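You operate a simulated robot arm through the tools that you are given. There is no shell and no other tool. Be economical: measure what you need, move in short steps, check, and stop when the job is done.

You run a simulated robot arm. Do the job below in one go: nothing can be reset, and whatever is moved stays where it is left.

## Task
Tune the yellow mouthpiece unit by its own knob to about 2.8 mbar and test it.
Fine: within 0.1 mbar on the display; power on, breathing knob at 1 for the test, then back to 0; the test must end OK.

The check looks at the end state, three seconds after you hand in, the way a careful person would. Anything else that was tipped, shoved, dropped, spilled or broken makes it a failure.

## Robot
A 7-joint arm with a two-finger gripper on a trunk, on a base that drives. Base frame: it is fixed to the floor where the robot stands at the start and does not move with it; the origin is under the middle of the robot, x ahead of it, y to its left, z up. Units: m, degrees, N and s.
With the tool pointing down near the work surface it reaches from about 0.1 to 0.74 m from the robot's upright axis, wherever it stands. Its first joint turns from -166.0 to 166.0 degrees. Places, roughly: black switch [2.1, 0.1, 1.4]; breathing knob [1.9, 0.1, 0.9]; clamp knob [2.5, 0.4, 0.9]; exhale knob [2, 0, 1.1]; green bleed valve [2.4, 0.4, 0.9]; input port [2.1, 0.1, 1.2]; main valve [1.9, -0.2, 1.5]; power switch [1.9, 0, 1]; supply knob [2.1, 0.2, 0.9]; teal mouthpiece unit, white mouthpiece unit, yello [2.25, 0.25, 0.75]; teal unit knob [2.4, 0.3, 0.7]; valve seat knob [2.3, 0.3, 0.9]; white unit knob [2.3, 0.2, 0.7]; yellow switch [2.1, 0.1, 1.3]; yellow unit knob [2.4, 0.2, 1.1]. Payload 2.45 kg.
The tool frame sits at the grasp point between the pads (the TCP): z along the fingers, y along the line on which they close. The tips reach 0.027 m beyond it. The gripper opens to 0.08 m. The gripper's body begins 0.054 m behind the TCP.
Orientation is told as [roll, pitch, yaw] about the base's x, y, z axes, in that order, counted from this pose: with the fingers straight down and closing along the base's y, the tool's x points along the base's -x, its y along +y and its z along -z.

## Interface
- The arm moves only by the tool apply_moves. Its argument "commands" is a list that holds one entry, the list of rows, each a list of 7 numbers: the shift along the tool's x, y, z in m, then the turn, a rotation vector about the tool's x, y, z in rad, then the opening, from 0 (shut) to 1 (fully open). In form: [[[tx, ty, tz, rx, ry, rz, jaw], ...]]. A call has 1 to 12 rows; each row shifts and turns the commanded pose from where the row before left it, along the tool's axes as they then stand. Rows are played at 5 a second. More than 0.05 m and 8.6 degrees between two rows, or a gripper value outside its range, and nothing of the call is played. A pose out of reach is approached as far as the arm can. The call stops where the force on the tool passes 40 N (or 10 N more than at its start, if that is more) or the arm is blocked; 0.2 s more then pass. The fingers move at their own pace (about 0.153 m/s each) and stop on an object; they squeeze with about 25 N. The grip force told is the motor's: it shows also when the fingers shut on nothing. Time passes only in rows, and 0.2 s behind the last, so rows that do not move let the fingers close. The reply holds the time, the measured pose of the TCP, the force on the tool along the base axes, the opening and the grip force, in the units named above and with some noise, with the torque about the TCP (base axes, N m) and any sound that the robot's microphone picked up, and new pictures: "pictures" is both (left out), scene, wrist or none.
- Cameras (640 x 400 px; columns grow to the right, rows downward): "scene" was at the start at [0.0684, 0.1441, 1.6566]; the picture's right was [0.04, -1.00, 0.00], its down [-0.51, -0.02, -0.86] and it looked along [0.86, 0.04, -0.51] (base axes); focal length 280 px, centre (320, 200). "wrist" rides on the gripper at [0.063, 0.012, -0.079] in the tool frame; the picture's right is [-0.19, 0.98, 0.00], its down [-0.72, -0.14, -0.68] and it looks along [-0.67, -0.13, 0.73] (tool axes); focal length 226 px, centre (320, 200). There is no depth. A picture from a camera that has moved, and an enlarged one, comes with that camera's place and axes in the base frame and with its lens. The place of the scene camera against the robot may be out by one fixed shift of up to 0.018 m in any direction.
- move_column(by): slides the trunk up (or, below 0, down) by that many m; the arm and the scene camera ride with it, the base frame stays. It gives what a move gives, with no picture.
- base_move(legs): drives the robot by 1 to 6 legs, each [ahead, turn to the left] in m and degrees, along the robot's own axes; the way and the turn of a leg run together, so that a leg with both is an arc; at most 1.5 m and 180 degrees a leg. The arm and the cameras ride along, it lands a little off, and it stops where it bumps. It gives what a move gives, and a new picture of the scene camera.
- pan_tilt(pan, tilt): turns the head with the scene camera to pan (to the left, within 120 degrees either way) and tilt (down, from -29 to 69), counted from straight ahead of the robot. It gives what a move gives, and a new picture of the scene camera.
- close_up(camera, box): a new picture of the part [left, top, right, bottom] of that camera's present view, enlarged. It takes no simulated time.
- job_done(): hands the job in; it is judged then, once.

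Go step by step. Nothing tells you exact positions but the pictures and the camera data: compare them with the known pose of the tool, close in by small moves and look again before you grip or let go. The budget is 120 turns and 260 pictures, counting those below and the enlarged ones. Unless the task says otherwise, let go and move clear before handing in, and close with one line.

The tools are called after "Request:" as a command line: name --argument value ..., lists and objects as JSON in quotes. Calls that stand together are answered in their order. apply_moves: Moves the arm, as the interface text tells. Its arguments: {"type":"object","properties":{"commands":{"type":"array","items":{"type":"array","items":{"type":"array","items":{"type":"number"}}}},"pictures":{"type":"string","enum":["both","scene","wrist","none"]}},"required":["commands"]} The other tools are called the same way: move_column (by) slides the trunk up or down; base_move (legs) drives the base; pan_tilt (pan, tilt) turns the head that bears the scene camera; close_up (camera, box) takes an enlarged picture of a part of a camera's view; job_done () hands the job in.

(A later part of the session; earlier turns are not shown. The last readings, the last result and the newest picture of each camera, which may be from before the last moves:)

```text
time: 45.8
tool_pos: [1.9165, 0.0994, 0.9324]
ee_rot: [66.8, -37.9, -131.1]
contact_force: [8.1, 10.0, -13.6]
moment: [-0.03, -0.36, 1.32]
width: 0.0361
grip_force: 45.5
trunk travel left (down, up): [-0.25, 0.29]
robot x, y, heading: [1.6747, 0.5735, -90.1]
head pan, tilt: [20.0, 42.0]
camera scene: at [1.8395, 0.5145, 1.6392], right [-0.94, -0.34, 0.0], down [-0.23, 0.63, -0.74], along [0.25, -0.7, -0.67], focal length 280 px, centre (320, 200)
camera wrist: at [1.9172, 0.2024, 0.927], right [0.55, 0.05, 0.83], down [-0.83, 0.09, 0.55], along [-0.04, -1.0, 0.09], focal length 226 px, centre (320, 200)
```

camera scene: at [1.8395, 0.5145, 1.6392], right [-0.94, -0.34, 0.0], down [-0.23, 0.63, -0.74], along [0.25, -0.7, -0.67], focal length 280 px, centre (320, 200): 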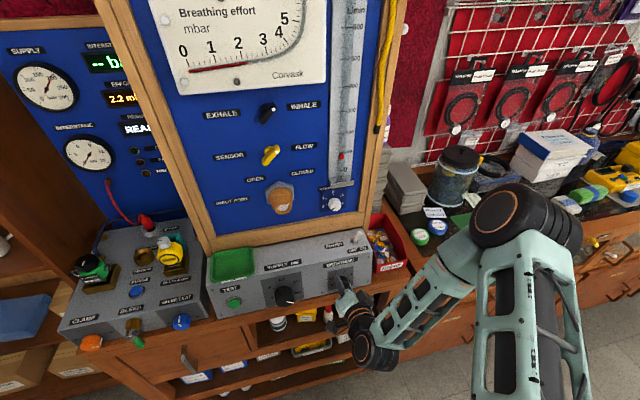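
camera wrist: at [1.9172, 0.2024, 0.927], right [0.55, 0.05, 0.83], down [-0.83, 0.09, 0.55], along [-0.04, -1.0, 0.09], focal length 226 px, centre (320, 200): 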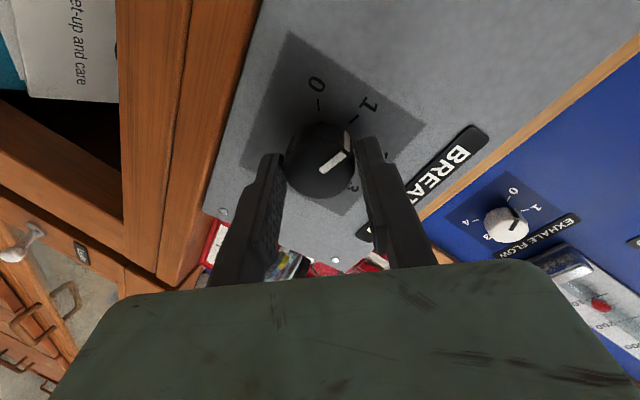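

EFFORT is alive. The 1 tick is now exactly where the 0 tick stood against the pointer. I'll read the displays.

Request:
close_up --camera "scene" --box '[60, 30, 188, 180]'

Request:
close_up --camera "scene" --box '[160, 0, 352, 120]'

Request:
close_up --camera "wrist" --box '[240, 60, 432, 210]'

```text
2.67 times, centred on (124, 105) of scene
camera zoom: at [1.8395, 0.5145, 1.6392], right [-0.94, -0.34, 0.0], down [-0.23, 0.63, -0.74], along [0.25, -0.7, -0.67], focal length 748 px, centre (843, 453)
```

zoom: 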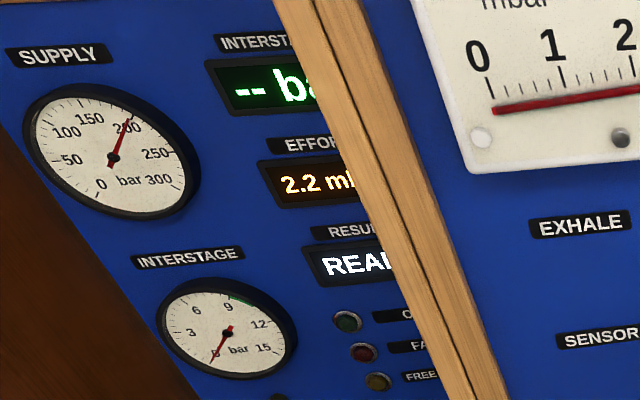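

```text
3.33 times, centred on (256, 60) of scene
camera zoom: at [1.8395, 0.5145, 1.6392], right [-0.94, -0.34, 0.0], down [-0.23, 0.63, -0.74], along [0.25, -0.7, -0.67], focal length 934 px, centre (533, 667)
```

zoom: 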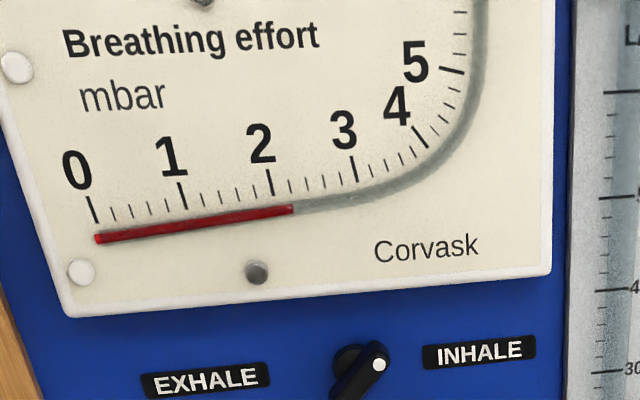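

```text
2.67 times, centred on (336, 135) of wrist
camera zoom: at [1.9172, 0.2024, 0.927], right [0.55, 0.05, 0.83], down [-0.83, 0.09, 0.55], along [-0.04, -1.0, 0.09], focal length 603 px, centre (277, 373)
```

zoom: 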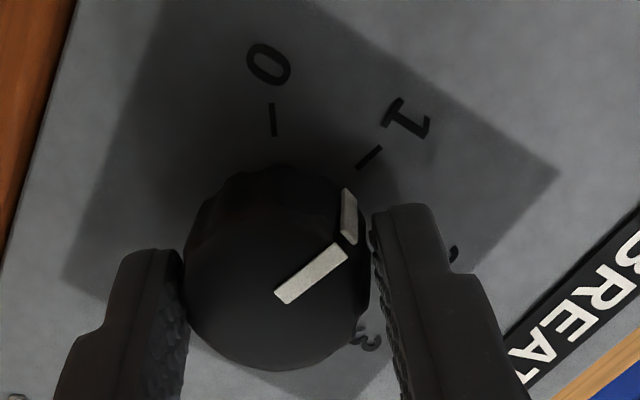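

EFFORT reads 2.2 mbar with breathing at 1. Now I'll release the knob and withdraw so I can go to the yellow unit's knob.

Request:
apply_moves --commands '[[[0, 0, 0, 0, 0, 0, 0.7], [0, 0, -0.005, 0, 0, 0, 0.7], [0, 0, -0.03, 0, 0, 0, 0.7], [0, 0, -0.04, 0, 0, 0, 0.7], [0, 0, -0.04, 0, 0, 0, 0.7], [0, 0, 0, 0, 0, -0.145, 0.7], [0, 0, 0, 0, 0, -0.145, 0.7], [0, 0, 0, 0, 0, -0.145, 0.7], [0, 0, 0, 0, 0, -0.145, 0.7], [0, 0, 0, 0, 0, -0.145, 0.7], [0, 0, 0, 0, 0, -0.145, 0.7]]]' --pictures "wrist"

```text
time: 48.2
tool_pos: [1.8599, 0.1773, 0.9535]
ee_rot: [-0.9, -72.1, -54.8]
contact_force: [0.0, -0.3, -0.2]
moment: [-0.01, 0.01, -0.02]
width: 0.0562
grip_force: 0.2
out of reach, approached as far as the arm can: row 5
trunk travel left (down, up): [-0.25, 0.29]
robot x, y, heading: [1.6741, 0.573, -90.4]
head pan, tilt: [20.0, 42.0]
camera wrist: at [1.8181, 0.2625, 0.919], right [0.84, 0.5, 0.18], down [-0.35, 0.28, 0.89], along [0.4, -0.82, 0.41], focal length 226 px, centre (320, 200)
```

wrist: 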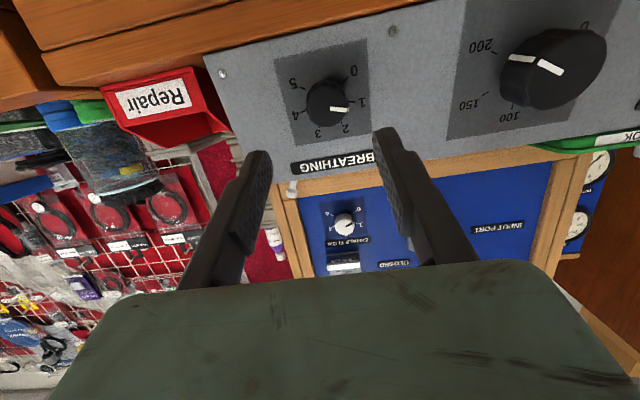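

Breathing sits at 1. I'll raise the arm, bring the tool closer to vertical, then shift the base along the counter.

Request:
apply_moves --commands '[[[-0.047, 0, -0.015, 0, 0, 0, 0.7], [-0.047, 0, -0.015, 0, 0, 0, 0.7], [-0.047, 0, -0.015, 0, 0, 0, 0.7], [-0.047, 0, -0.015, 0, 0, 0, 0.7], [0, 0, 0, 0, 0.14, 0, 0.7], [0, 0, 0, 0, 0.14, 0, 0.7], [0, 0, 0, 0, 0.14, 0, 0.7], [0, 0, 0, 0, 0.14, 0, 0.7], [0, 0, 0, 0, 0.14, 0, 0.7], [0, 0, 0, 0, 0.14, 0, 0.7]]]' --pictures "none"

Request:
base_move --legs '[[0, -55], [-0.32, 0], [0, 55]]'

Request:
pan_tilt --pan 40 --tilt 35

```text
time: 50.4
tool_pos: [1.8864, 0.1048, 1.115]
ee_rot: [-0.3, -23.8, -55.7]
contact_force: [0.3, 0.5, -0.4]
moment: [0.04, 0.02, 0.02]
width: 0.0561
grip_force: 0.0
out of reach, approached as far as the arm can: row 1, 2, 3, 4
trunk travel left (down, up): [-0.25, 0.29]
robot x, y, heading: [1.6756, 0.5755, -90.7]
head pan, tilt: [20.0, 42.0]
```

```text
time: 57.6
tool_pos: [2.1456, 0.2849, 1.1161]
ee_rot: [-0.2, -23.9, -56.2]
contact_force: [0.2, 0.7, 0.9]
moment: [-0.02, 0.01, -0.01]
width: 0.0563
grip_force: 0.0
trunk travel left (down, up): [-0.25, 0.29]
robot x, y, heading: [1.9347, 0.7523, -90.6]
head pan, tilt: [20.0, 42.0]
camera scene: at [2.1006, 0.6942, 1.6394], right [-0.94, -0.33, 0.0], down [-0.22, 0.63, -0.74], along [0.24, -0.7, -0.67], focal length 280 px, centre (320, 200)
```

scene: 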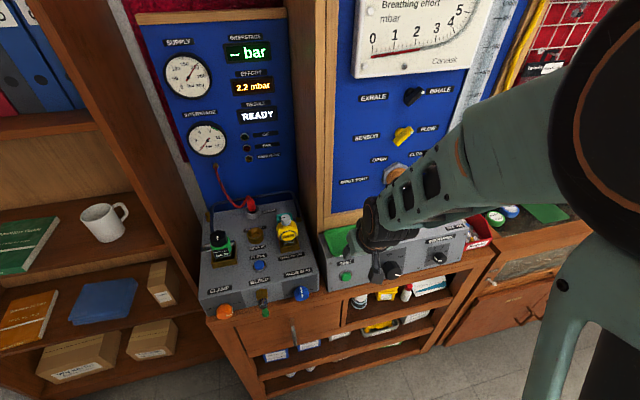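

```text
time: 58.4
tool_pos: [2.1452, 0.2853, 1.1156]
ee_rot: [-0.2, -24.0, -56.1]
contact_force: [0.7, 0.2, -0.2]
moment: [-0.01, 0.0, 0.01]
width: 0.056
grip_force: 0.1
trunk travel left (down, up): [-0.25, 0.29]
robot x, y, heading: [1.9329, 0.7557, -90.6]
head pan, tilt: [40.0, 35.0]
camera scene: at [2.1287, 0.7048, 1.6499], right [-0.78, -0.63, 0.0], down [-0.36, 0.45, -0.82], along [0.52, -0.63, -0.57], focal length 280 px, centre (320, 200)
```

scene: 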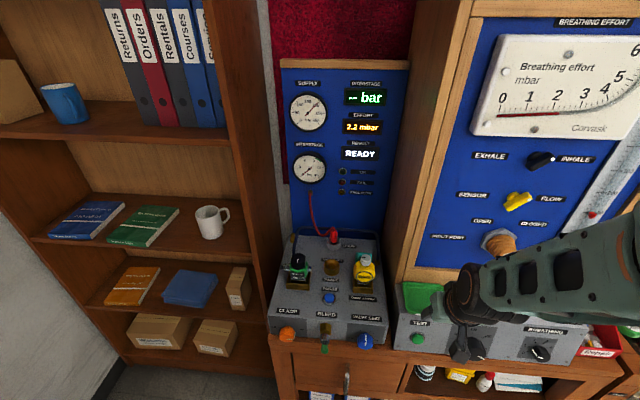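

The view is excellent: the displays and the unit are both visible. Zooming on the yellow unit.

Request:
close_up --camera "scene" --box '[310, 225, 390, 310]'

```text
4.71 times, centred on (350, 268) of scene
camera zoom: at [2.1287, 0.7048, 1.6499], right [-0.78, -0.63, 0.0], down [-0.36, 0.45, -0.82], along [0.52, -0.63, -0.57], focal length 1319 px, centre (179, -118)
```

zoom: 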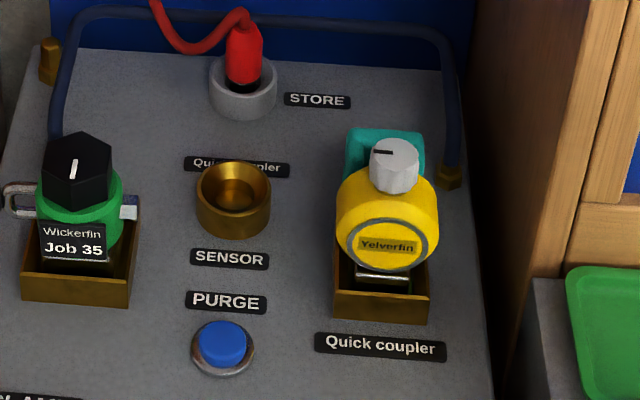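

The red plug is the interstage sensor line in STORE, and the unit's white knob is at about (2.367, 0.225, 1.086) with a vertical axis. I'll bring the tool upright above it.

Request:
apply_moves --commands '[[[-0.018, 0, -0.041, 0, 0, 0, 0.7], [-0.018, 0, -0.041, 0, 0, 0, 0.7], [0, 0, 0, 0, 0.14, 0, 0.7], [0, 0, 0, 0, 0.14, 0, 0.7], [0, 0, 0, 0, 0.14, 0, 0.7], [-0.034, 0.03, 0, 0, 0, 0, 0.7], [-0.034, 0.03, 0, 0, 0, 0, 0.7], [-0.034, 0.03, 0, 0, 0, 0, 0.7], [-0.034, 0.03, 0, 0, 0, 0, 0.7], [-0.034, 0.03, 0, 0, 0, 0, 0.7]]]' --pictures "both"

```text
time: 60.6
tool_pos: [2.3661, 0.2261, 1.2035]
ee_rot: [-0.2, 0.2, -56.3]
contact_force: [-0.4, 0.1, -0.1]
moment: [0.0, 0.04, 0.0]
width: 0.0559
grip_force: 0.1
trunk travel left (down, up): [-0.25, 0.29]
robot x, y, heading: [1.935, 0.7539, -90.9]
head pan, tilt: [40.0, 35.0]
camera scene: at [2.1299, 0.7043, 1.6496], right [-0.78, -0.63, 0.0], down [-0.36, 0.45, -0.82], along [0.52, -0.63, -0.57], focal length 280 px, centre (320, 200)
camera wrist: at [2.3436, 0.2859, 1.2833], right [0.92, 0.38, 0.0], down [0.28, -0.68, 0.68], along [0.26, -0.63, -0.73], focal length 226 px, centre (320, 200)
```

scene: 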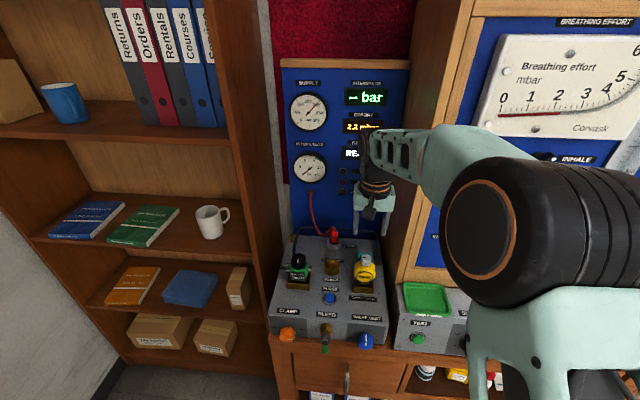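
wrist: 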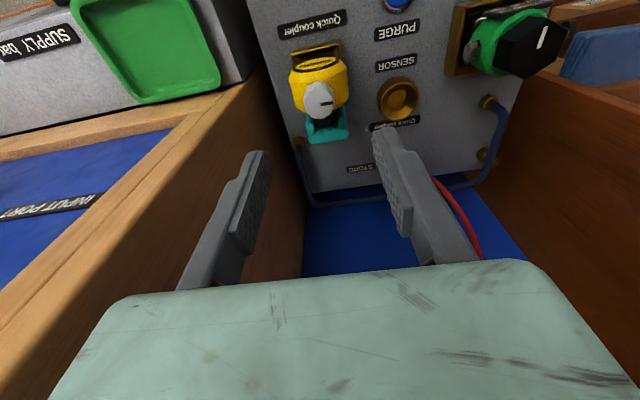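

The knob lies right on the tool axis. I'll descend most of the way and check.

Request:
apply_moves --commands '[[[0, 0, 0.04, 0, 0, 0, 0.6], [0, 0, 0.035, 0, 0, 0, 0.6]]]' --pictures "both"

Request:
close_up --camera "scene" --box '[320, 215, 416, 275]'

```text
time: 61.2
tool_pos: [2.3649, 0.2264, 1.1283]
ee_rot: [-0.3, 0.2, -56.3]
contact_force: [0.0, -0.7, -0.1]
moment: [0.01, 0.03, -0.02]
width: 0.0478
grip_force: 0.1
trunk travel left (down, up): [-0.25, 0.29]
robot x, y, heading: [1.9335, 0.7546, -90.7]
head pan, tilt: [40.0, 35.0]
camera scene: at [2.1296, 0.7042, 1.6497], right [-0.77, -0.63, 0.0], down [-0.36, 0.45, -0.82], along [0.52, -0.63, -0.57], focal length 280 px, centre (320, 200)
camera wrist: at [2.3418, 0.2856, 1.208], right [0.92, 0.38, 0.0], down [0.28, -0.68, 0.68], along [0.26, -0.63, -0.73], focal length 226 px, centre (320, 200)
```

scene: 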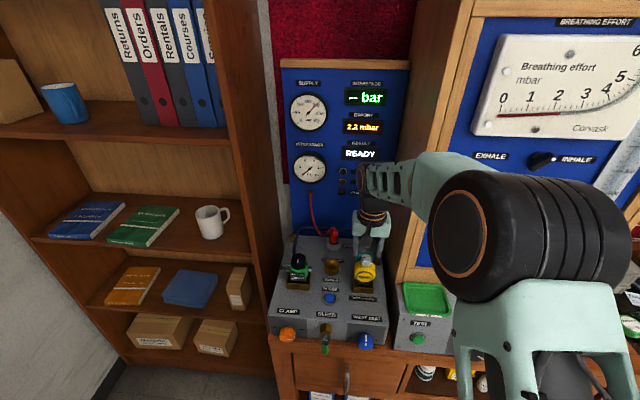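
wrist: 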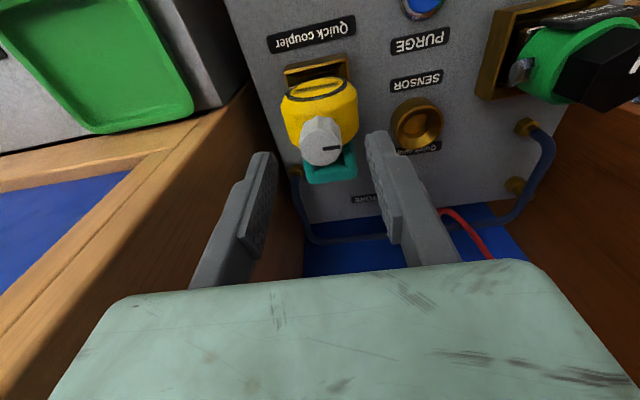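

```text
6.67 times, centred on (368, 245) of scene
camera zoom: at [2.1296, 0.7042, 1.6497], right [-0.77, -0.63, 0.0], down [-0.36, 0.45, -0.82], along [0.52, -0.63, -0.57], focal length 1869 px, centre (0, -100)
```

zoom: 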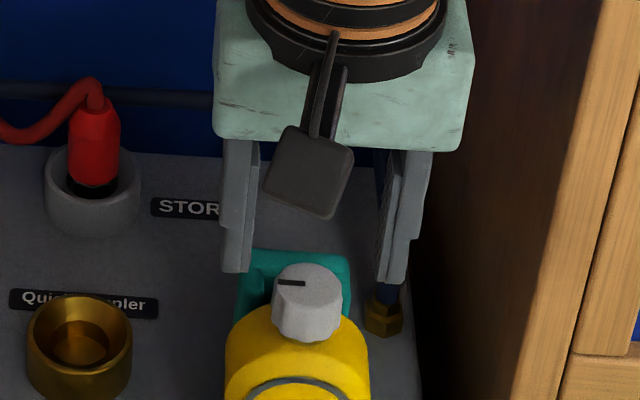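

The knob top is at z≈1.089 and its base around 1.071. I'll descend 26 mm and grip.

Request:
apply_moves --commands '[[[0, 0, 0.013, 0, 0, 0, 0.6], [0, 0, 0.012, 0, 0, 0, 0.6], [0, 0, 0, 0, 0, 0, 0.4], [0, 0, 0, 0, 0, 0, 0.25], [0, 0, 0, 0, 0, 0, 0.25]]]' --pictures "both"

Request:
close_up --camera "scene" --box '[320, 215, 416, 275]'

```text
time: 62.4
tool_pos: [2.3648, 0.2259, 1.1039]
ee_rot: [-0.2, 0.1, -56.3]
contact_force: [0.1, 0.2, -0.2]
moment: [0.02, 0.0, -0.01]
width: 0.0199
grip_force: 0.2
trunk travel left (down, up): [-0.25, 0.29]
robot x, y, heading: [1.9325, 0.7566, -90.9]
head pan, tilt: [40.0, 35.0]
camera scene: at [2.1288, 0.7048, 1.6499], right [-0.78, -0.63, 0.0], down [-0.36, 0.44, -0.82], along [0.52, -0.63, -0.57], focal length 280 px, centre (320, 200)
camera wrist: at [2.3412, 0.2861, 1.1836], right [0.92, 0.38, 0.0], down [0.28, -0.68, 0.68], along [0.26, -0.63, -0.73], focal length 226 px, centre (320, 200)
```

scene: 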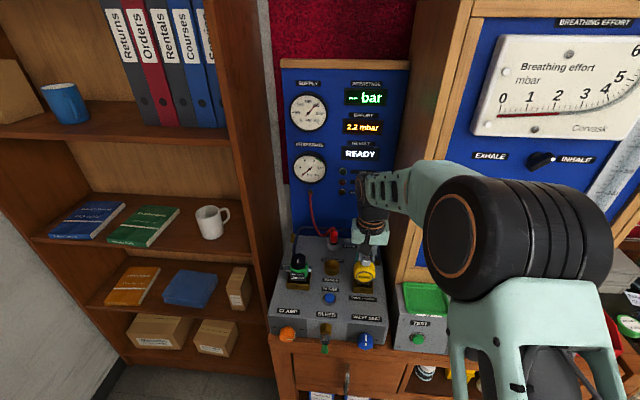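
wrist: 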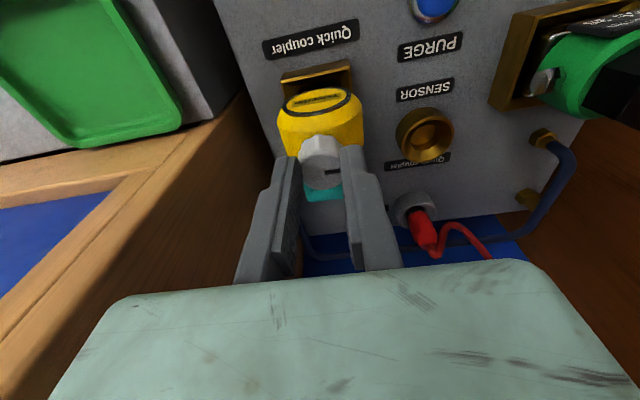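

```text
6.67 times, centred on (368, 245) of scene
camera zoom: at [2.1288, 0.7048, 1.6499], right [-0.78, -0.63, 0.0], down [-0.36, 0.44, -0.82], along [0.52, -0.63, -0.57], focal length 1869 px, centre (0, -100)
```

zoom: 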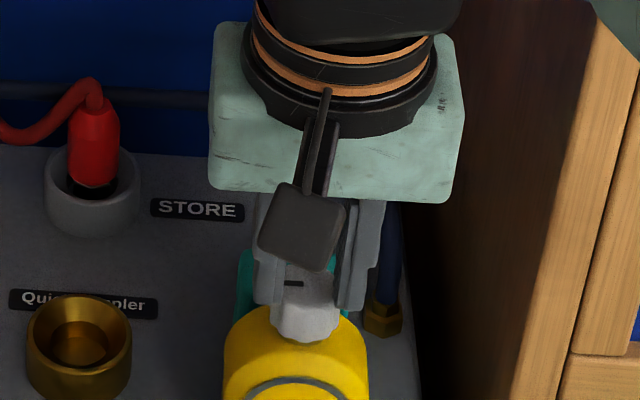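

I'll check that the knob is really between the pads.

Request:
close_up --camera "wrist" --box '[240, 80, 400, 220]'

```text
2.86 times, centred on (320, 150) of wrist
camera zoom: at [2.3412, 0.2861, 1.1836], right [0.92, 0.38, 0.0], down [0.28, -0.68, 0.68], along [0.26, -0.63, -0.73], focal length 646 px, centre (320, 343)
```

zoom: 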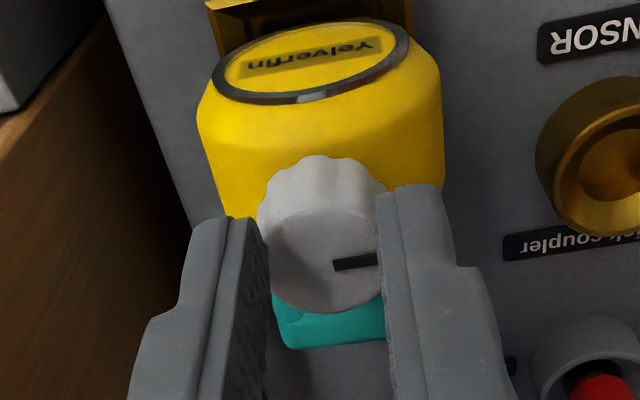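

The knob is between the pads. I'll close fully and try a small turn to find the direction.

Request:
apply_moves --commands '[[[0, 0, 0, 0, 0, 0, 0.1], [0, 0, 0, 0, 0, 0, 0.1], [0, 0, 0, 0, 0, 0.14, 0.1], [0, 0, 0, 0, 0, 0.14, 0.1], [0, 0, 0, 0, 0, 0, 0.1]]]' --pictures "both"

Request:
close_up --camera "scene" --box '[320, 85, 400, 165]'

```text
time: 63.6
tool_pos: [2.3637, 0.2268, 1.1047]
ee_rot: [-0.3, 0.1, -72.4]
contact_force: [-0.1, 0.0, -0.1]
moment: [0.03, 0.03, 0.02]
width: 0.0082
grip_force: 0.1
trunk travel left (down, up): [-0.25, 0.29]
robot x, y, heading: [1.9336, 0.755, -90.9]
head pan, tilt: [40.0, 35.0]
camera scene: at [2.1289, 0.7048, 1.6499], right [-0.78, -0.63, 0.0], down [-0.36, 0.44, -0.82], along [0.52, -0.63, -0.57], focal length 280 px, centre (320, 200)
camera wrist: at [2.3588, 0.2908, 1.1839], right [0.99, 0.11, 0.0], down [0.09, -0.73, 0.68], along [0.07, -0.68, -0.73], focal length 226 px, centre (320, 200)
```

scene: 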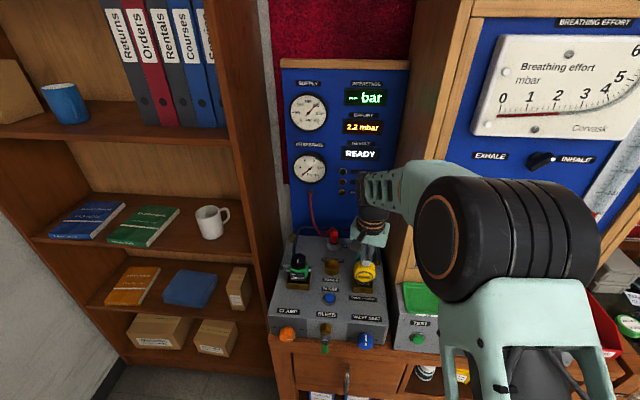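
wrist: 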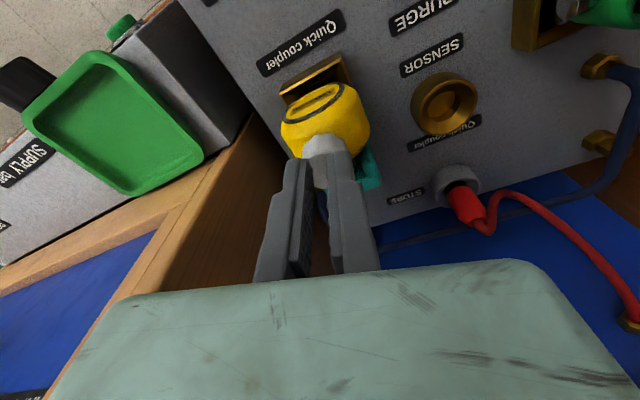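

```text
5.00 times, centred on (360, 125) of scene
camera zoom: at [2.1289, 0.7048, 1.6499], right [-0.78, -0.63, 0.0], down [-0.36, 0.44, -0.82], along [0.52, -0.63, -0.57], focal length 1402 px, centre (120, 575)
```

zoom: 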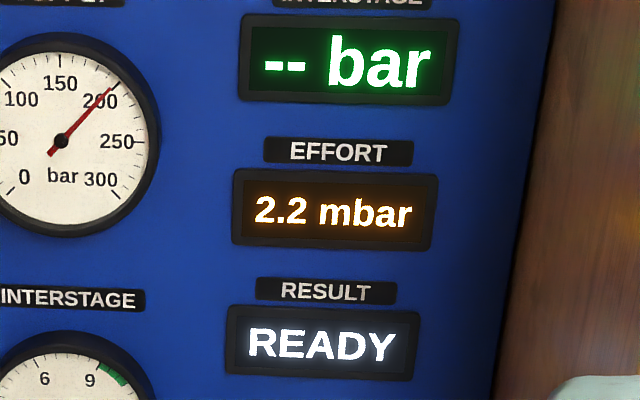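

The fingers closed just above the knob. Two wrist views put its top at z≈1.069, centred at (2.372, 0.211), which is 1.6 cm further in. I'll reopen, realign, descend and look.

Request:
apply_moves --commands '[[[0, 0, -0.01, 0, 0, 0, 0.3], [0, 0, 0, 0, 0, -0.14, 0.6], [0, 0, 0, 0, 0, -0.14, 0.6], [-0.0155, -0.002, 0, 0, 0, 0, 0.6], [0, 0, 0.015, 0, 0, 0, 0.6], [0, 0, 0.01, 0, 0, 0, 0.6]]]' --pictures "wrist"

Request:
close_up --camera "wrist" --box '[240, 80, 400, 220]'

Request:
close_up --camera "scene" --box '[320, 215, 416, 275]'

```text
time: 65.0
tool_pos: [2.3711, 0.2127, 1.0888]
ee_rot: [-0.1, 0.1, -56.2]
contact_force: [0.2, -0.3, -0.2]
moment: [0.02, 0.01, 0.01]
width: 0.0477
grip_force: 0.1
trunk travel left (down, up): [-0.25, 0.29]
robot x, y, heading: [1.9376, 0.7564, -90.9]
head pan, tilt: [40.0, 35.0]
camera wrist: at [2.3481, 0.2727, 1.169], right [0.92, 0.38, 0.0], down [0.28, -0.68, 0.68], along [0.26, -0.63, -0.73], focal length 226 px, centre (320, 200)
```

wrist: 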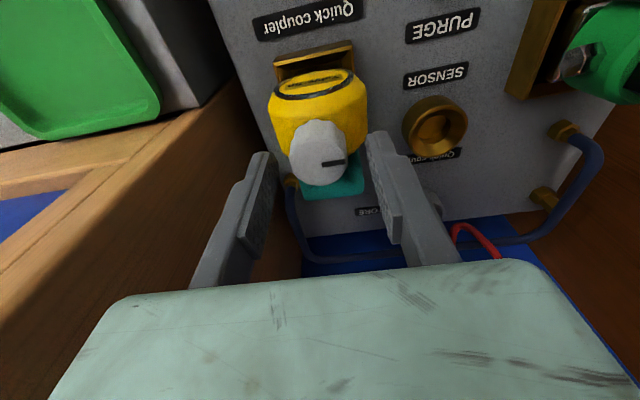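

```text
2.86 times, centred on (320, 150) of wrist
camera zoom: at [2.3481, 0.2727, 1.169], right [0.92, 0.38, 0.0], down [0.28, -0.68, 0.68], along [0.26, -0.63, -0.73], focal length 646 px, centre (320, 343)
```

zoom: 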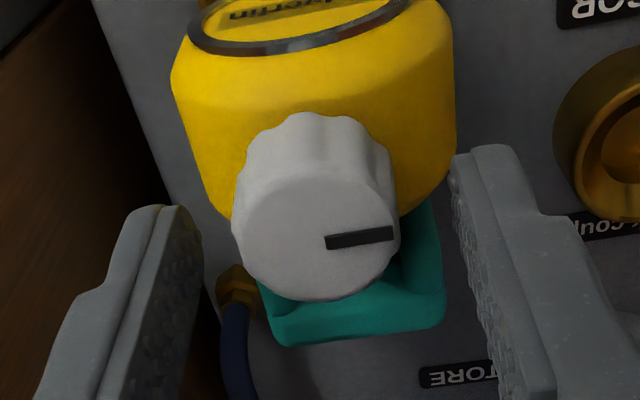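

```text
6.67 times, centred on (368, 245) of scene
camera zoom: at [2.1289, 0.7049, 1.6499], right [-0.78, -0.63, 0.0], down [-0.36, 0.44, -0.82], along [0.52, -0.63, -0.57], focal length 1869 px, centre (0, -100)
```

zoom: 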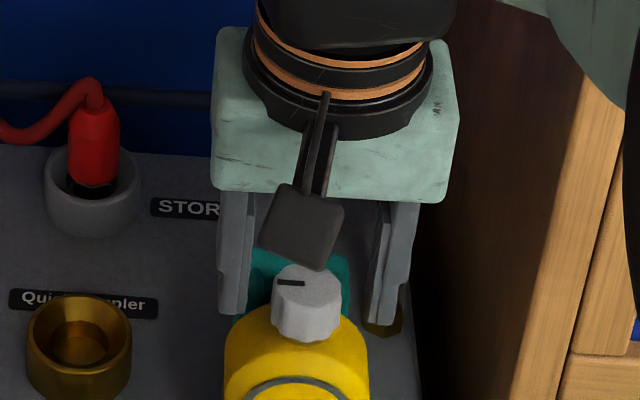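

The alignment is good now: the knob (~30 mm) is centred. I'll descend 9 mm and close.

Request:
apply_moves --commands '[[[0, 0, 0.009, 0, 0, 0, 0.6], [0, 0, 0, 0, 0, 0, 0.3], [0, 0, 0, 0, 0, 0, 0.25], [0, 0, 0, 0, 0, 0, 0.25]]]' --pictures "wrist"

Request:
close_up --camera "wrist" --box '[240, 80, 400, 220]'

```text
time: 66.0
tool_pos: [2.3714, 0.213, 1.0806]
ee_rot: [-0.1, 0.1, -56.3]
contact_force: [-0.2, 0.4, 0.4]
moment: [0.0, 0.03, 0.01]
width: 0.0277
grip_force: 25.5
trunk travel left (down, up): [-0.25, 0.29]
robot x, y, heading: [1.9331, 0.7585, -90.7]
head pan, tilt: [40.0, 35.0]
camera wrist: at [2.348, 0.2725, 1.1598], right [0.92, 0.38, 0.0], down [0.28, -0.68, 0.68], along [0.26, -0.63, -0.73], focal length 226 px, centre (320, 200)
```

wrist: 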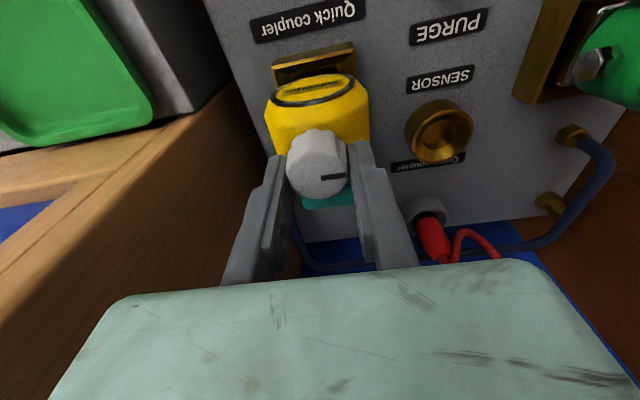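

```text
2.86 times, centred on (320, 150) of wrist
camera zoom: at [2.348, 0.2725, 1.1598], right [0.92, 0.38, 0.0], down [0.28, -0.68, 0.68], along [0.26, -0.63, -0.73], focal length 646 px, centre (320, 343)
```

zoom: 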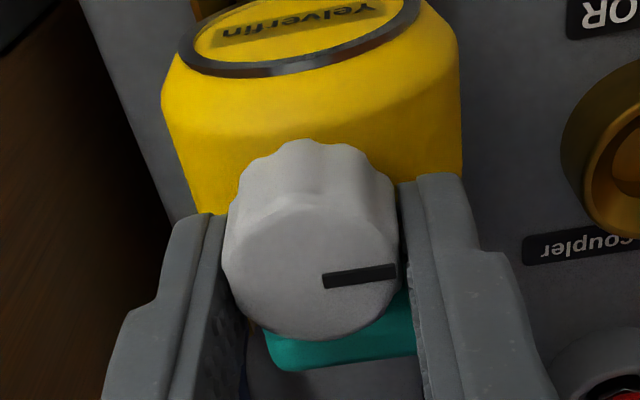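

Gripped at 27.7 mm. A small clockwise test turn, watching EFFORT.

Request:
apply_moves --commands '[[[0, 0, 0, 0, 0, 0.13, 0.25], [0, 0, 0, 0, 0, 0.13, 0.25], [0, 0, 0, 0, 0, 0, 0.25]]]' --pictures "none"

Request:
close_up --camera "scene" --box '[320, 85, 400, 165]'

```text
time: 66.8
tool_pos: [2.3707, 0.213, 1.08]
ee_rot: [-0.3, 0.2, -71.2]
contact_force: [0.4, -0.5, -0.5]
moment: [-0.02, -0.01, 0.0]
width: 0.0277
grip_force: 25.2
trunk travel left (down, up): [-0.25, 0.29]
robot x, y, heading: [1.9402, 0.7546, -90.9]
head pan, tilt: [40.0, 35.0]
```

```text
5.00 times, centred on (360, 125) of scene
camera zoom: at [2.1289, 0.7046, 1.6499], right [-0.78, -0.63, 0.0], down [-0.36, 0.44, -0.82], along [0.52, -0.63, -0.57], focal length 1402 px, centre (120, 575)
```

zoom: 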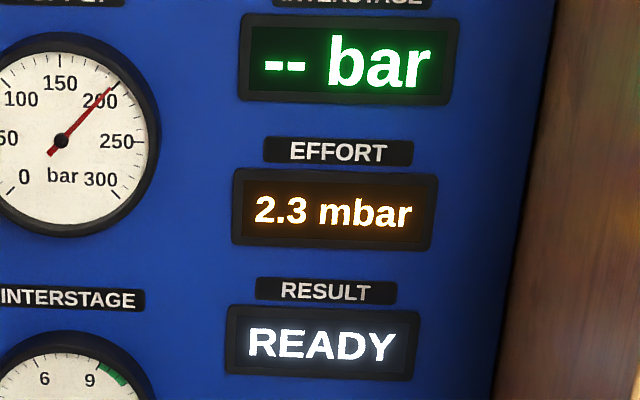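

Clockwise raises it. I'll turn 45° more.

Request:
apply_moves --commands '[[[0, 0, 0, 0, 0, 0.13, 0.25], [0, 0, 0, 0, 0, 0.13, 0.25], [0, 0, 0, 0, 0, 0.13, 0.25], [0, 0, 0, 0, 0, 0.13, 0.25], [0, 0, 0, 0, 0, 0.13, 0.25], [0, 0, 0, 0, 0, 0.13, 0.25], [0, 0, 0, 0, 0, 0, 0.25]]]' --pictures "none"

Request:
close_up --camera "scene" --box '[320, 85, 400, 165]'

```text
time: 68.4
tool_pos: [2.3706, 0.2138, 1.0795]
ee_rot: [-0.2, -0.2, -116.0]
contact_force: [-2.8, -1.7, -0.3]
moment: [-0.09, 0.2, 0.03]
width: 0.0279
grip_force: 25.7
trunk travel left (down, up): [-0.25, 0.29]
robot x, y, heading: [1.9356, 0.7521, -90.8]
head pan, tilt: [40.0, 35.0]
```

```text
5.00 times, centred on (360, 125) of scene
camera zoom: at [2.1287, 0.7045, 1.6499], right [-0.78, -0.63, 0.0], down [-0.36, 0.44, -0.82], along [0.52, -0.63, -0.57], focal length 1402 px, centre (120, 575)
```

zoom: 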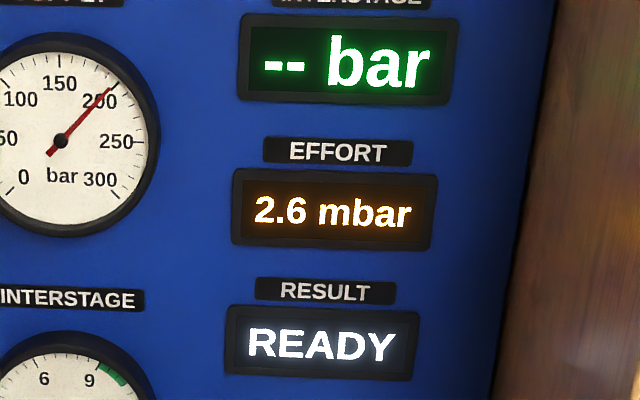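

2.6 mbar now; about 30° more should give 2.8.

Request:
apply_moves --commands '[[[0, 0, 0, 0, 0, 0.13, 0.25], [0, 0, 0, 0, 0, 0.13, 0.25], [0, 0, 0, 0, 0, 0.13, 0.25], [0, 0, 0, 0, 0, 0.13, 0.25], [0, 0, 0, 0, 0, 0, 0.25]]]' --pictures "scene"

Request:
close_up --camera "scene" --box '[320, 85, 400, 165]'

Request:
close_up --camera "scene" --box '[480, 30, 640, 130]'

```text
time: 69.6
tool_pos: [2.3711, 0.2135, 1.0799]
ee_rot: [-0.2, -0.2, -145.9]
contact_force: [-7.2, 2.3, 0.0]
moment: [0.16, 0.69, 0.04]
width: 0.0276
grip_force: 25.4
trunk travel left (down, up): [-0.25, 0.29]
robot x, y, heading: [1.9374, 0.7555, -90.6]
head pan, tilt: [40.0, 35.0]
camera scene: at [2.1281, 0.7048, 1.65], right [-0.78, -0.63, 0.0], down [-0.36, 0.44, -0.82], along [0.52, -0.63, -0.57], focal length 280 px, centre (320, 200)
```

scene: 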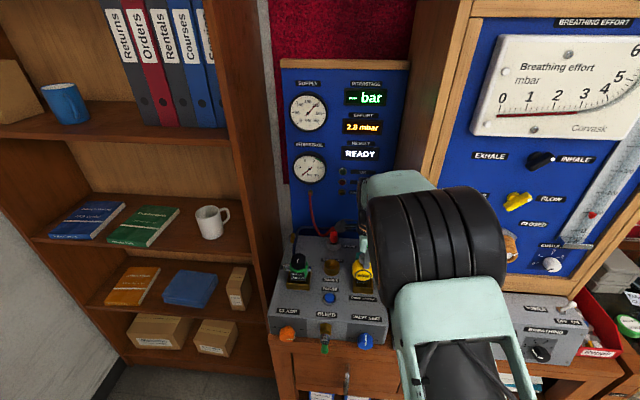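

```text
5.00 times, centred on (360, 125) of scene
camera zoom: at [2.1281, 0.7048, 1.65], right [-0.78, -0.63, 0.0], down [-0.36, 0.44, -0.82], along [0.52, -0.63, -0.57], focal length 1402 px, centre (120, 575)
```

zoom: 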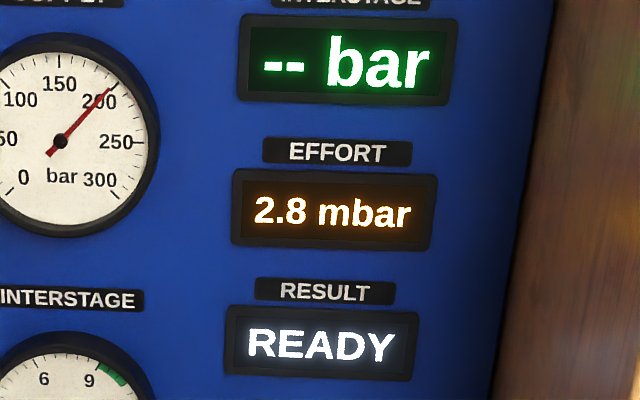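

```text
4.00 times, centred on (560, 80) of scene
camera zoom: at [2.1281, 0.7048, 1.65], right [-0.78, -0.63, 0.0], down [-0.36, 0.44, -0.82], along [0.52, -0.63, -0.57], focal length 1121 px, centre (-640, 680)
```

zoom: 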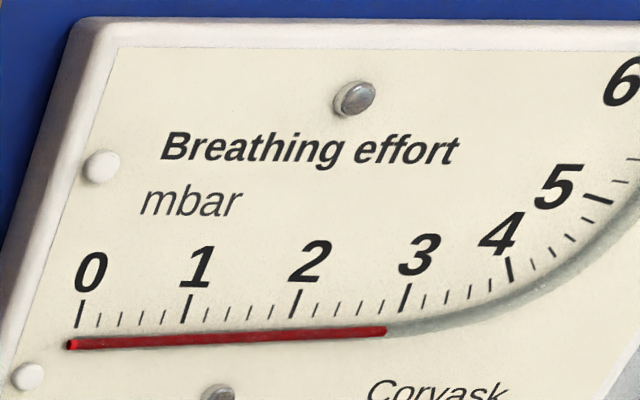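

2.8 mbar. I'll release, lift straight up and rotate the wrist back.

Request:
apply_moves --commands '[[[0, 0, 0, 0, 0, 0, 0.5], [0, 0, -0.01, 0, 0, 0, 0.5], [0, 0, -0.04, 0, 0, 0, 0.5], [0, 0, -0.045, 0, 0, 0, 0.5], [0, 0, 0, 0, 0, -0.145, 0.4], [0, 0, 0, 0, 0, -0.145, 0.2], [0, 0, 0, 0, 0, -0.145, 0], [0, 0, 0, 0, 0, -0.145, 0], [0, 0, 0, 0, 0, -0.145, 0], [0, 0, 0, 0, 0, -0.145, 0], [0, 0, 0, 0, 0, -0.145, 0], [0, 0, 0, 0, 0, -0.145, 0]]]' --pictures "scene"

Request:
close_up --camera "scene" --box '[320, 85, 400, 165]'

Request:
close_up --camera "scene" --box '[270, 225, 462, 345]'

```text
time: 72.2
tool_pos: [2.3712, 0.2119, 1.175]
ee_rot: [-0.2, 0.0, -79.1]
contact_force: [-0.2, -0.3, -0.1]
moment: [0.02, 0.0, 0.01]
width: 0.0
grip_force: 24.9
trunk travel left (down, up): [-0.25, 0.29]
robot x, y, heading: [1.9372, 0.7562, -90.7]
head pan, tilt: [40.0, 35.0]
camera scene: at [2.1288, 0.7048, 1.6499], right [-0.78, -0.63, 0.0], down [-0.36, 0.44, -0.82], along [0.52, -0.63, -0.57], focal length 280 px, centre (320, 200)
```

scene: 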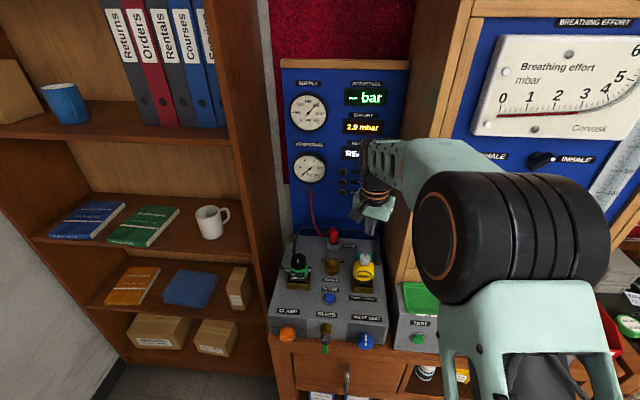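

```text
5.00 times, centred on (360, 125) of scene
camera zoom: at [2.1288, 0.7048, 1.6499], right [-0.78, -0.63, 0.0], down [-0.36, 0.44, -0.82], along [0.52, -0.63, -0.57], focal length 1402 px, centre (120, 575)
```

zoom: 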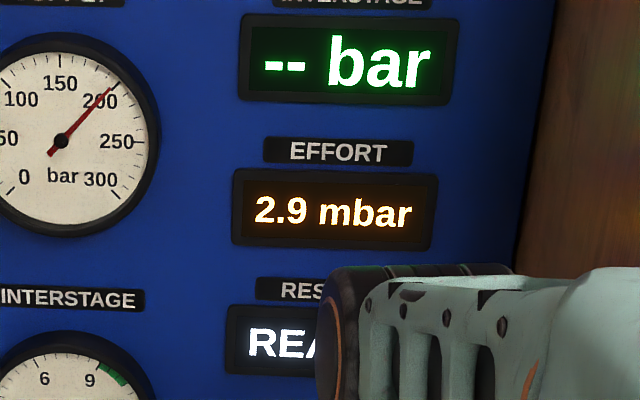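

```text
3.33 times, centred on (366, 285) of scene
camera zoom: at [2.1288, 0.7048, 1.6499], right [-0.78, -0.63, 0.0], down [-0.36, 0.44, -0.82], along [0.52, -0.63, -0.57], focal length 934 px, centre (167, -83)
```

zoom: 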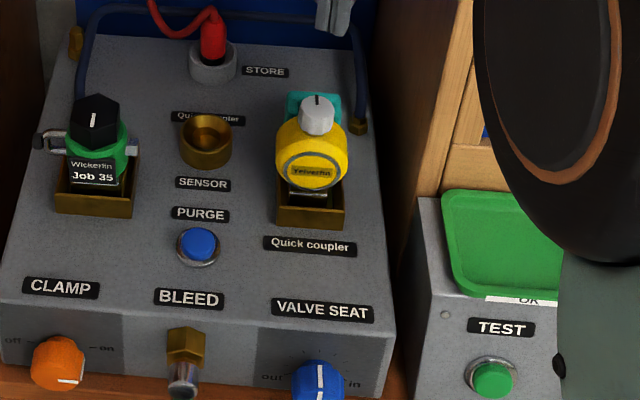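

It reads 2.9 now, either settled or creeping. I'll wait a moment and read again before deciding on a small correction.

Request:
apply_moves --commands '[[[0, 0, 0, 0, 0, -0.133, 0.3], [0, 0, 0, 0, 0, -0.133, 0.6], [0, 0, 0, 0, 0, -0.133, 0.6], [0, 0, 0, 0, 0, 0, 0.6], [0, 0, 0, 0, 0, 0, 0.6]]]' --pictures "wrist"

Request:
close_up --camera "scene" --box '[320, 85, 400, 165]'

Request:
close_up --camera "scene" --box '[480, 30, 640, 130]'

```text
time: 73.4
tool_pos: [2.3713, 0.2121, 1.1757]
ee_rot: [-0.3, 0.1, -56.3]
contact_force: [0.5, -0.1, 0.3]
moment: [-0.01, 0.02, 0.02]
width: 0.0481
grip_force: 0.1
trunk travel left (down, up): [-0.25, 0.29]
robot x, y, heading: [1.9337, 0.7527, -90.7]
head pan, tilt: [40.0, 35.0]
camera wrist: at [2.3487, 0.2722, 1.2556], right [0.92, 0.38, 0.0], down [0.28, -0.68, 0.68], along [0.26, -0.63, -0.73], focal length 226 px, centre (320, 200)
```

wrist: 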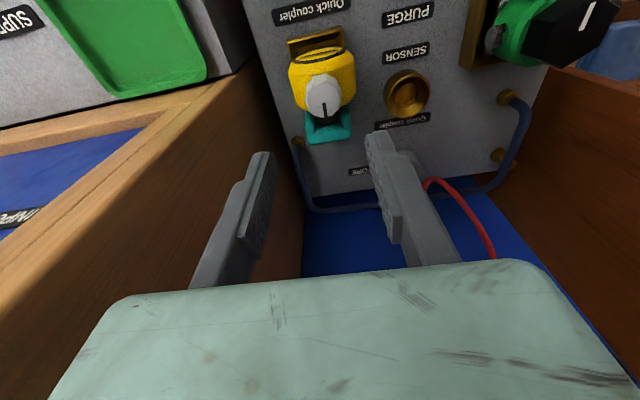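

```text
5.00 times, centred on (360, 125) of scene
camera zoom: at [2.1289, 0.7048, 1.6499], right [-0.78, -0.63, 0.0], down [-0.36, 0.44, -0.82], along [0.52, -0.63, -0.57], focal length 1402 px, centre (120, 575)
```

zoom: 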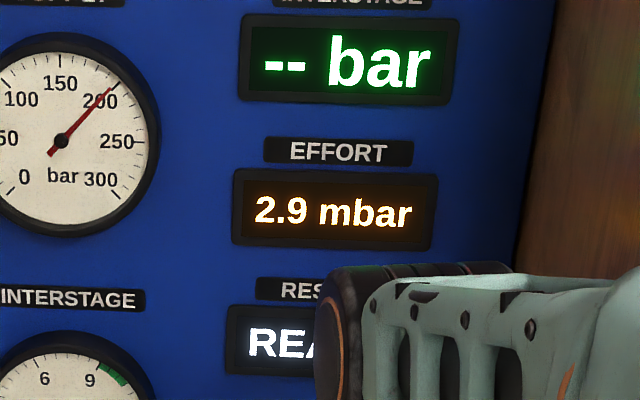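

```text
4.00 times, centred on (560, 80) of scene
camera zoom: at [2.1289, 0.7048, 1.6499], right [-0.78, -0.63, 0.0], down [-0.36, 0.44, -0.82], along [0.52, -0.63, -0.57], focal length 1121 px, centre (-640, 680)
```

zoom: 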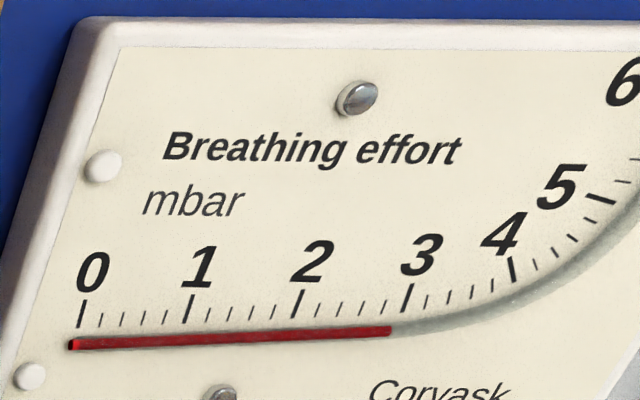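

It sits on the upper edge (about 2.85). I'll re-grip and turn back about 9°.

Request:
apply_moves --commands '[[[0, 0, 0.04, 0, 0, 0, 0.6], [0, 0, 0.04, 0, 0, 0, 0.6], [0, 0, 0.015, 0, 0, 0, 0.6], [0, 0, 0, 0, 0, 0, 0.3], [0, 0, 0, 0, 0, 0, 0.25], [0, 0, 0, 0, 0, 0, 0.25], [0, 0, 0, 0, 0, -0.075, 0.25], [0, 0, 0, 0, 0, -0.075, 0.25], [0, 0, 0, 0, 0, 0, 0.25], [0, 0, 0, 0, 0, 0, 0.5], [0, 0, 0, 0, 0, 0, 0.6]]]' --pictures "wrist"

Request:
close_up --camera "scene" --box '[320, 85, 400, 165]'

Request:
close_up --camera "scene" --box '[480, 30, 640, 130]'

```text
time: 75.8
tool_pos: [2.3708, 0.2108, 1.0811]
ee_rot: [-0.2, 0.2, -47.7]
contact_force: [0.0, -0.4, 0.1]
moment: [-0.04, -0.01, -0.02]
width: 0.0479
grip_force: 0.0
trunk travel left (down, up): [-0.25, 0.29]
robot x, y, heading: [1.9357, 0.7558, -90.9]
head pan, tilt: [40.0, 35.0]
camera wrist: at [2.3395, 0.2677, 1.1608], right [0.86, 0.52, 0.0], down [0.38, -0.63, 0.68], along [0.35, -0.58, -0.73], focal length 226 px, centre (320, 200)
```

wrist: 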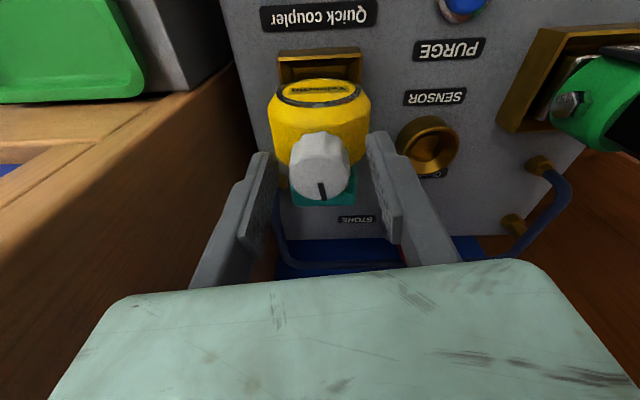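

```text
5.00 times, centred on (360, 125) of scene
camera zoom: at [2.1288, 0.7048, 1.6499], right [-0.78, -0.63, 0.0], down [-0.36, 0.44, -0.82], along [0.52, -0.63, -0.57], focal length 1402 px, centre (120, 575)
```

zoom: 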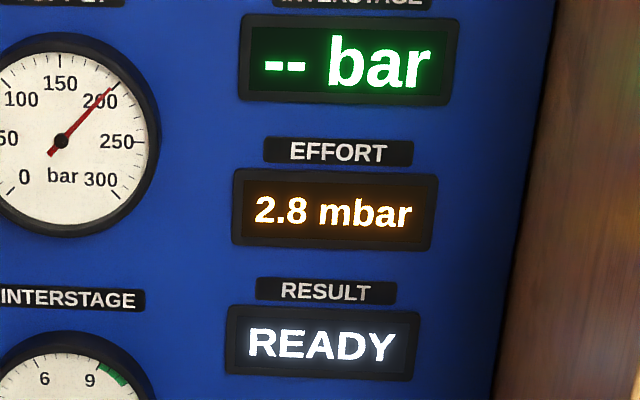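

```text
4.00 times, centred on (560, 80) of scene
camera zoom: at [2.1288, 0.7048, 1.6499], right [-0.78, -0.63, 0.0], down [-0.36, 0.44, -0.82], along [0.52, -0.63, -0.57], focal length 1121 px, centre (-640, 680)
```

zoom: 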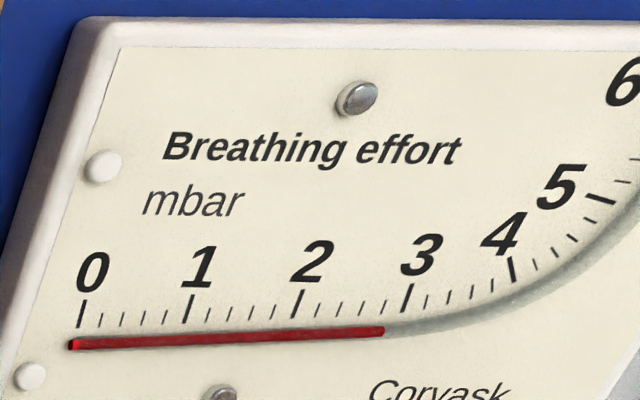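

2.8 mbar with the fingers off the knob. Now to the TEST button, which I put at about (2.18, 0.24, 0.93). I'll lift, back out and tilt the tool to face it.

Request:
apply_moves --commands '[[[0, 0, -0.03, 0, 0, 0, 0.6], [0, 0, -0.05, 0, 0, 0, 0.6], [0, 0, -0.03, 0, 0, 0.13, 0.3], [0.04, -0.028, 0, 0, 0, 0, 0], [0.04, -0.028, 0, 0, 0, 0, 0], [0.04, -0.028, 0, 0, 0, 0, 0], [0.04, -0.028, 0, 0, 0, 0, 0], [0.04, -0.028, 0, 0, 0, 0, 0], [0, 0, 0, 0, -0.14, 0, 0], [0, 0, 0, 0, -0.14, 0, 0], [0, 0, 0, 0, -0.14, 0, 0], [0, 0, 0, 0, -0.14, 0, 0]]]' --pictures "none"

Request:
apply_moves --commands '[[[0.025, 0, 0.025, 0, -0.14, 0, 0], [0.025, 0, 0.025, 0, -0.14, 0, 0], [0.03, 0, 0.02, 0, -0.14, 0, 0], [0.03, 0, 0.02, 0, -0.14, 0, 0], [0.03, 0, 0, 0, -0.14, 0, 0]]]' --pictures "both"

```text
time: 78.4
tool_pos: [2.1419, 0.2974, 1.1911]
ee_rot: [-0.3, -32.1, -55.1]
contact_force: [0.0, -0.1, -0.2]
moment: [0.0, 0.01, 0.02]
width: 0.0001
grip_force: 24.7
trunk travel left (down, up): [-0.25, 0.29]
robot x, y, heading: [1.9324, 0.7548, -90.9]
head pan, tilt: [40.0, 35.0]
```

```text
time: 79.6
tool_pos: [2.1278, 0.3117, 1.0207]
ee_rot: [-0.6, -72.1, -54.6]
contact_force: [-0.9, 0.1, 0.1]
moment: [0.04, 0.0, 0.0]
width: 0.0002
grip_force: 24.9
out of reach, approached as far as the arm can: row 3, 4
trunk travel left (down, up): [-0.25, 0.29]
robot x, y, heading: [1.9363, 0.7569, -90.9]
head pan, tilt: [40.0, 35.0]
camera scene: at [2.1299, 0.7048, 1.6497], right [-0.78, -0.63, 0.0], down [-0.36, 0.45, -0.82], along [0.52, -0.63, -0.57], focal length 280 px, centre (320, 200)
camera wrist: at [2.0868, 0.3972, 0.9848], right [0.84, 0.51, 0.18], down [-0.36, 0.27, 0.89], along [0.41, -0.81, 0.41], focal length 226 px, centre (320, 200)
```

scene: 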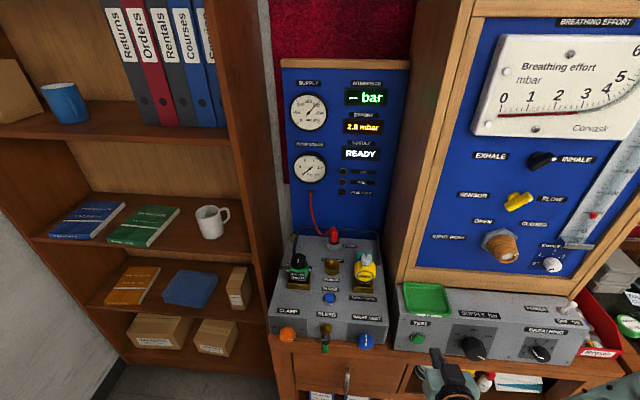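
wrist: 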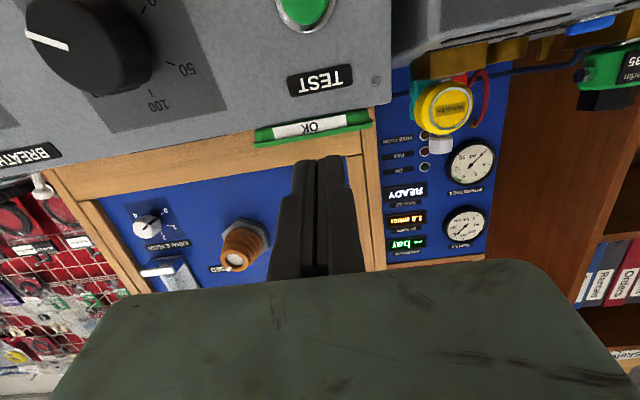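

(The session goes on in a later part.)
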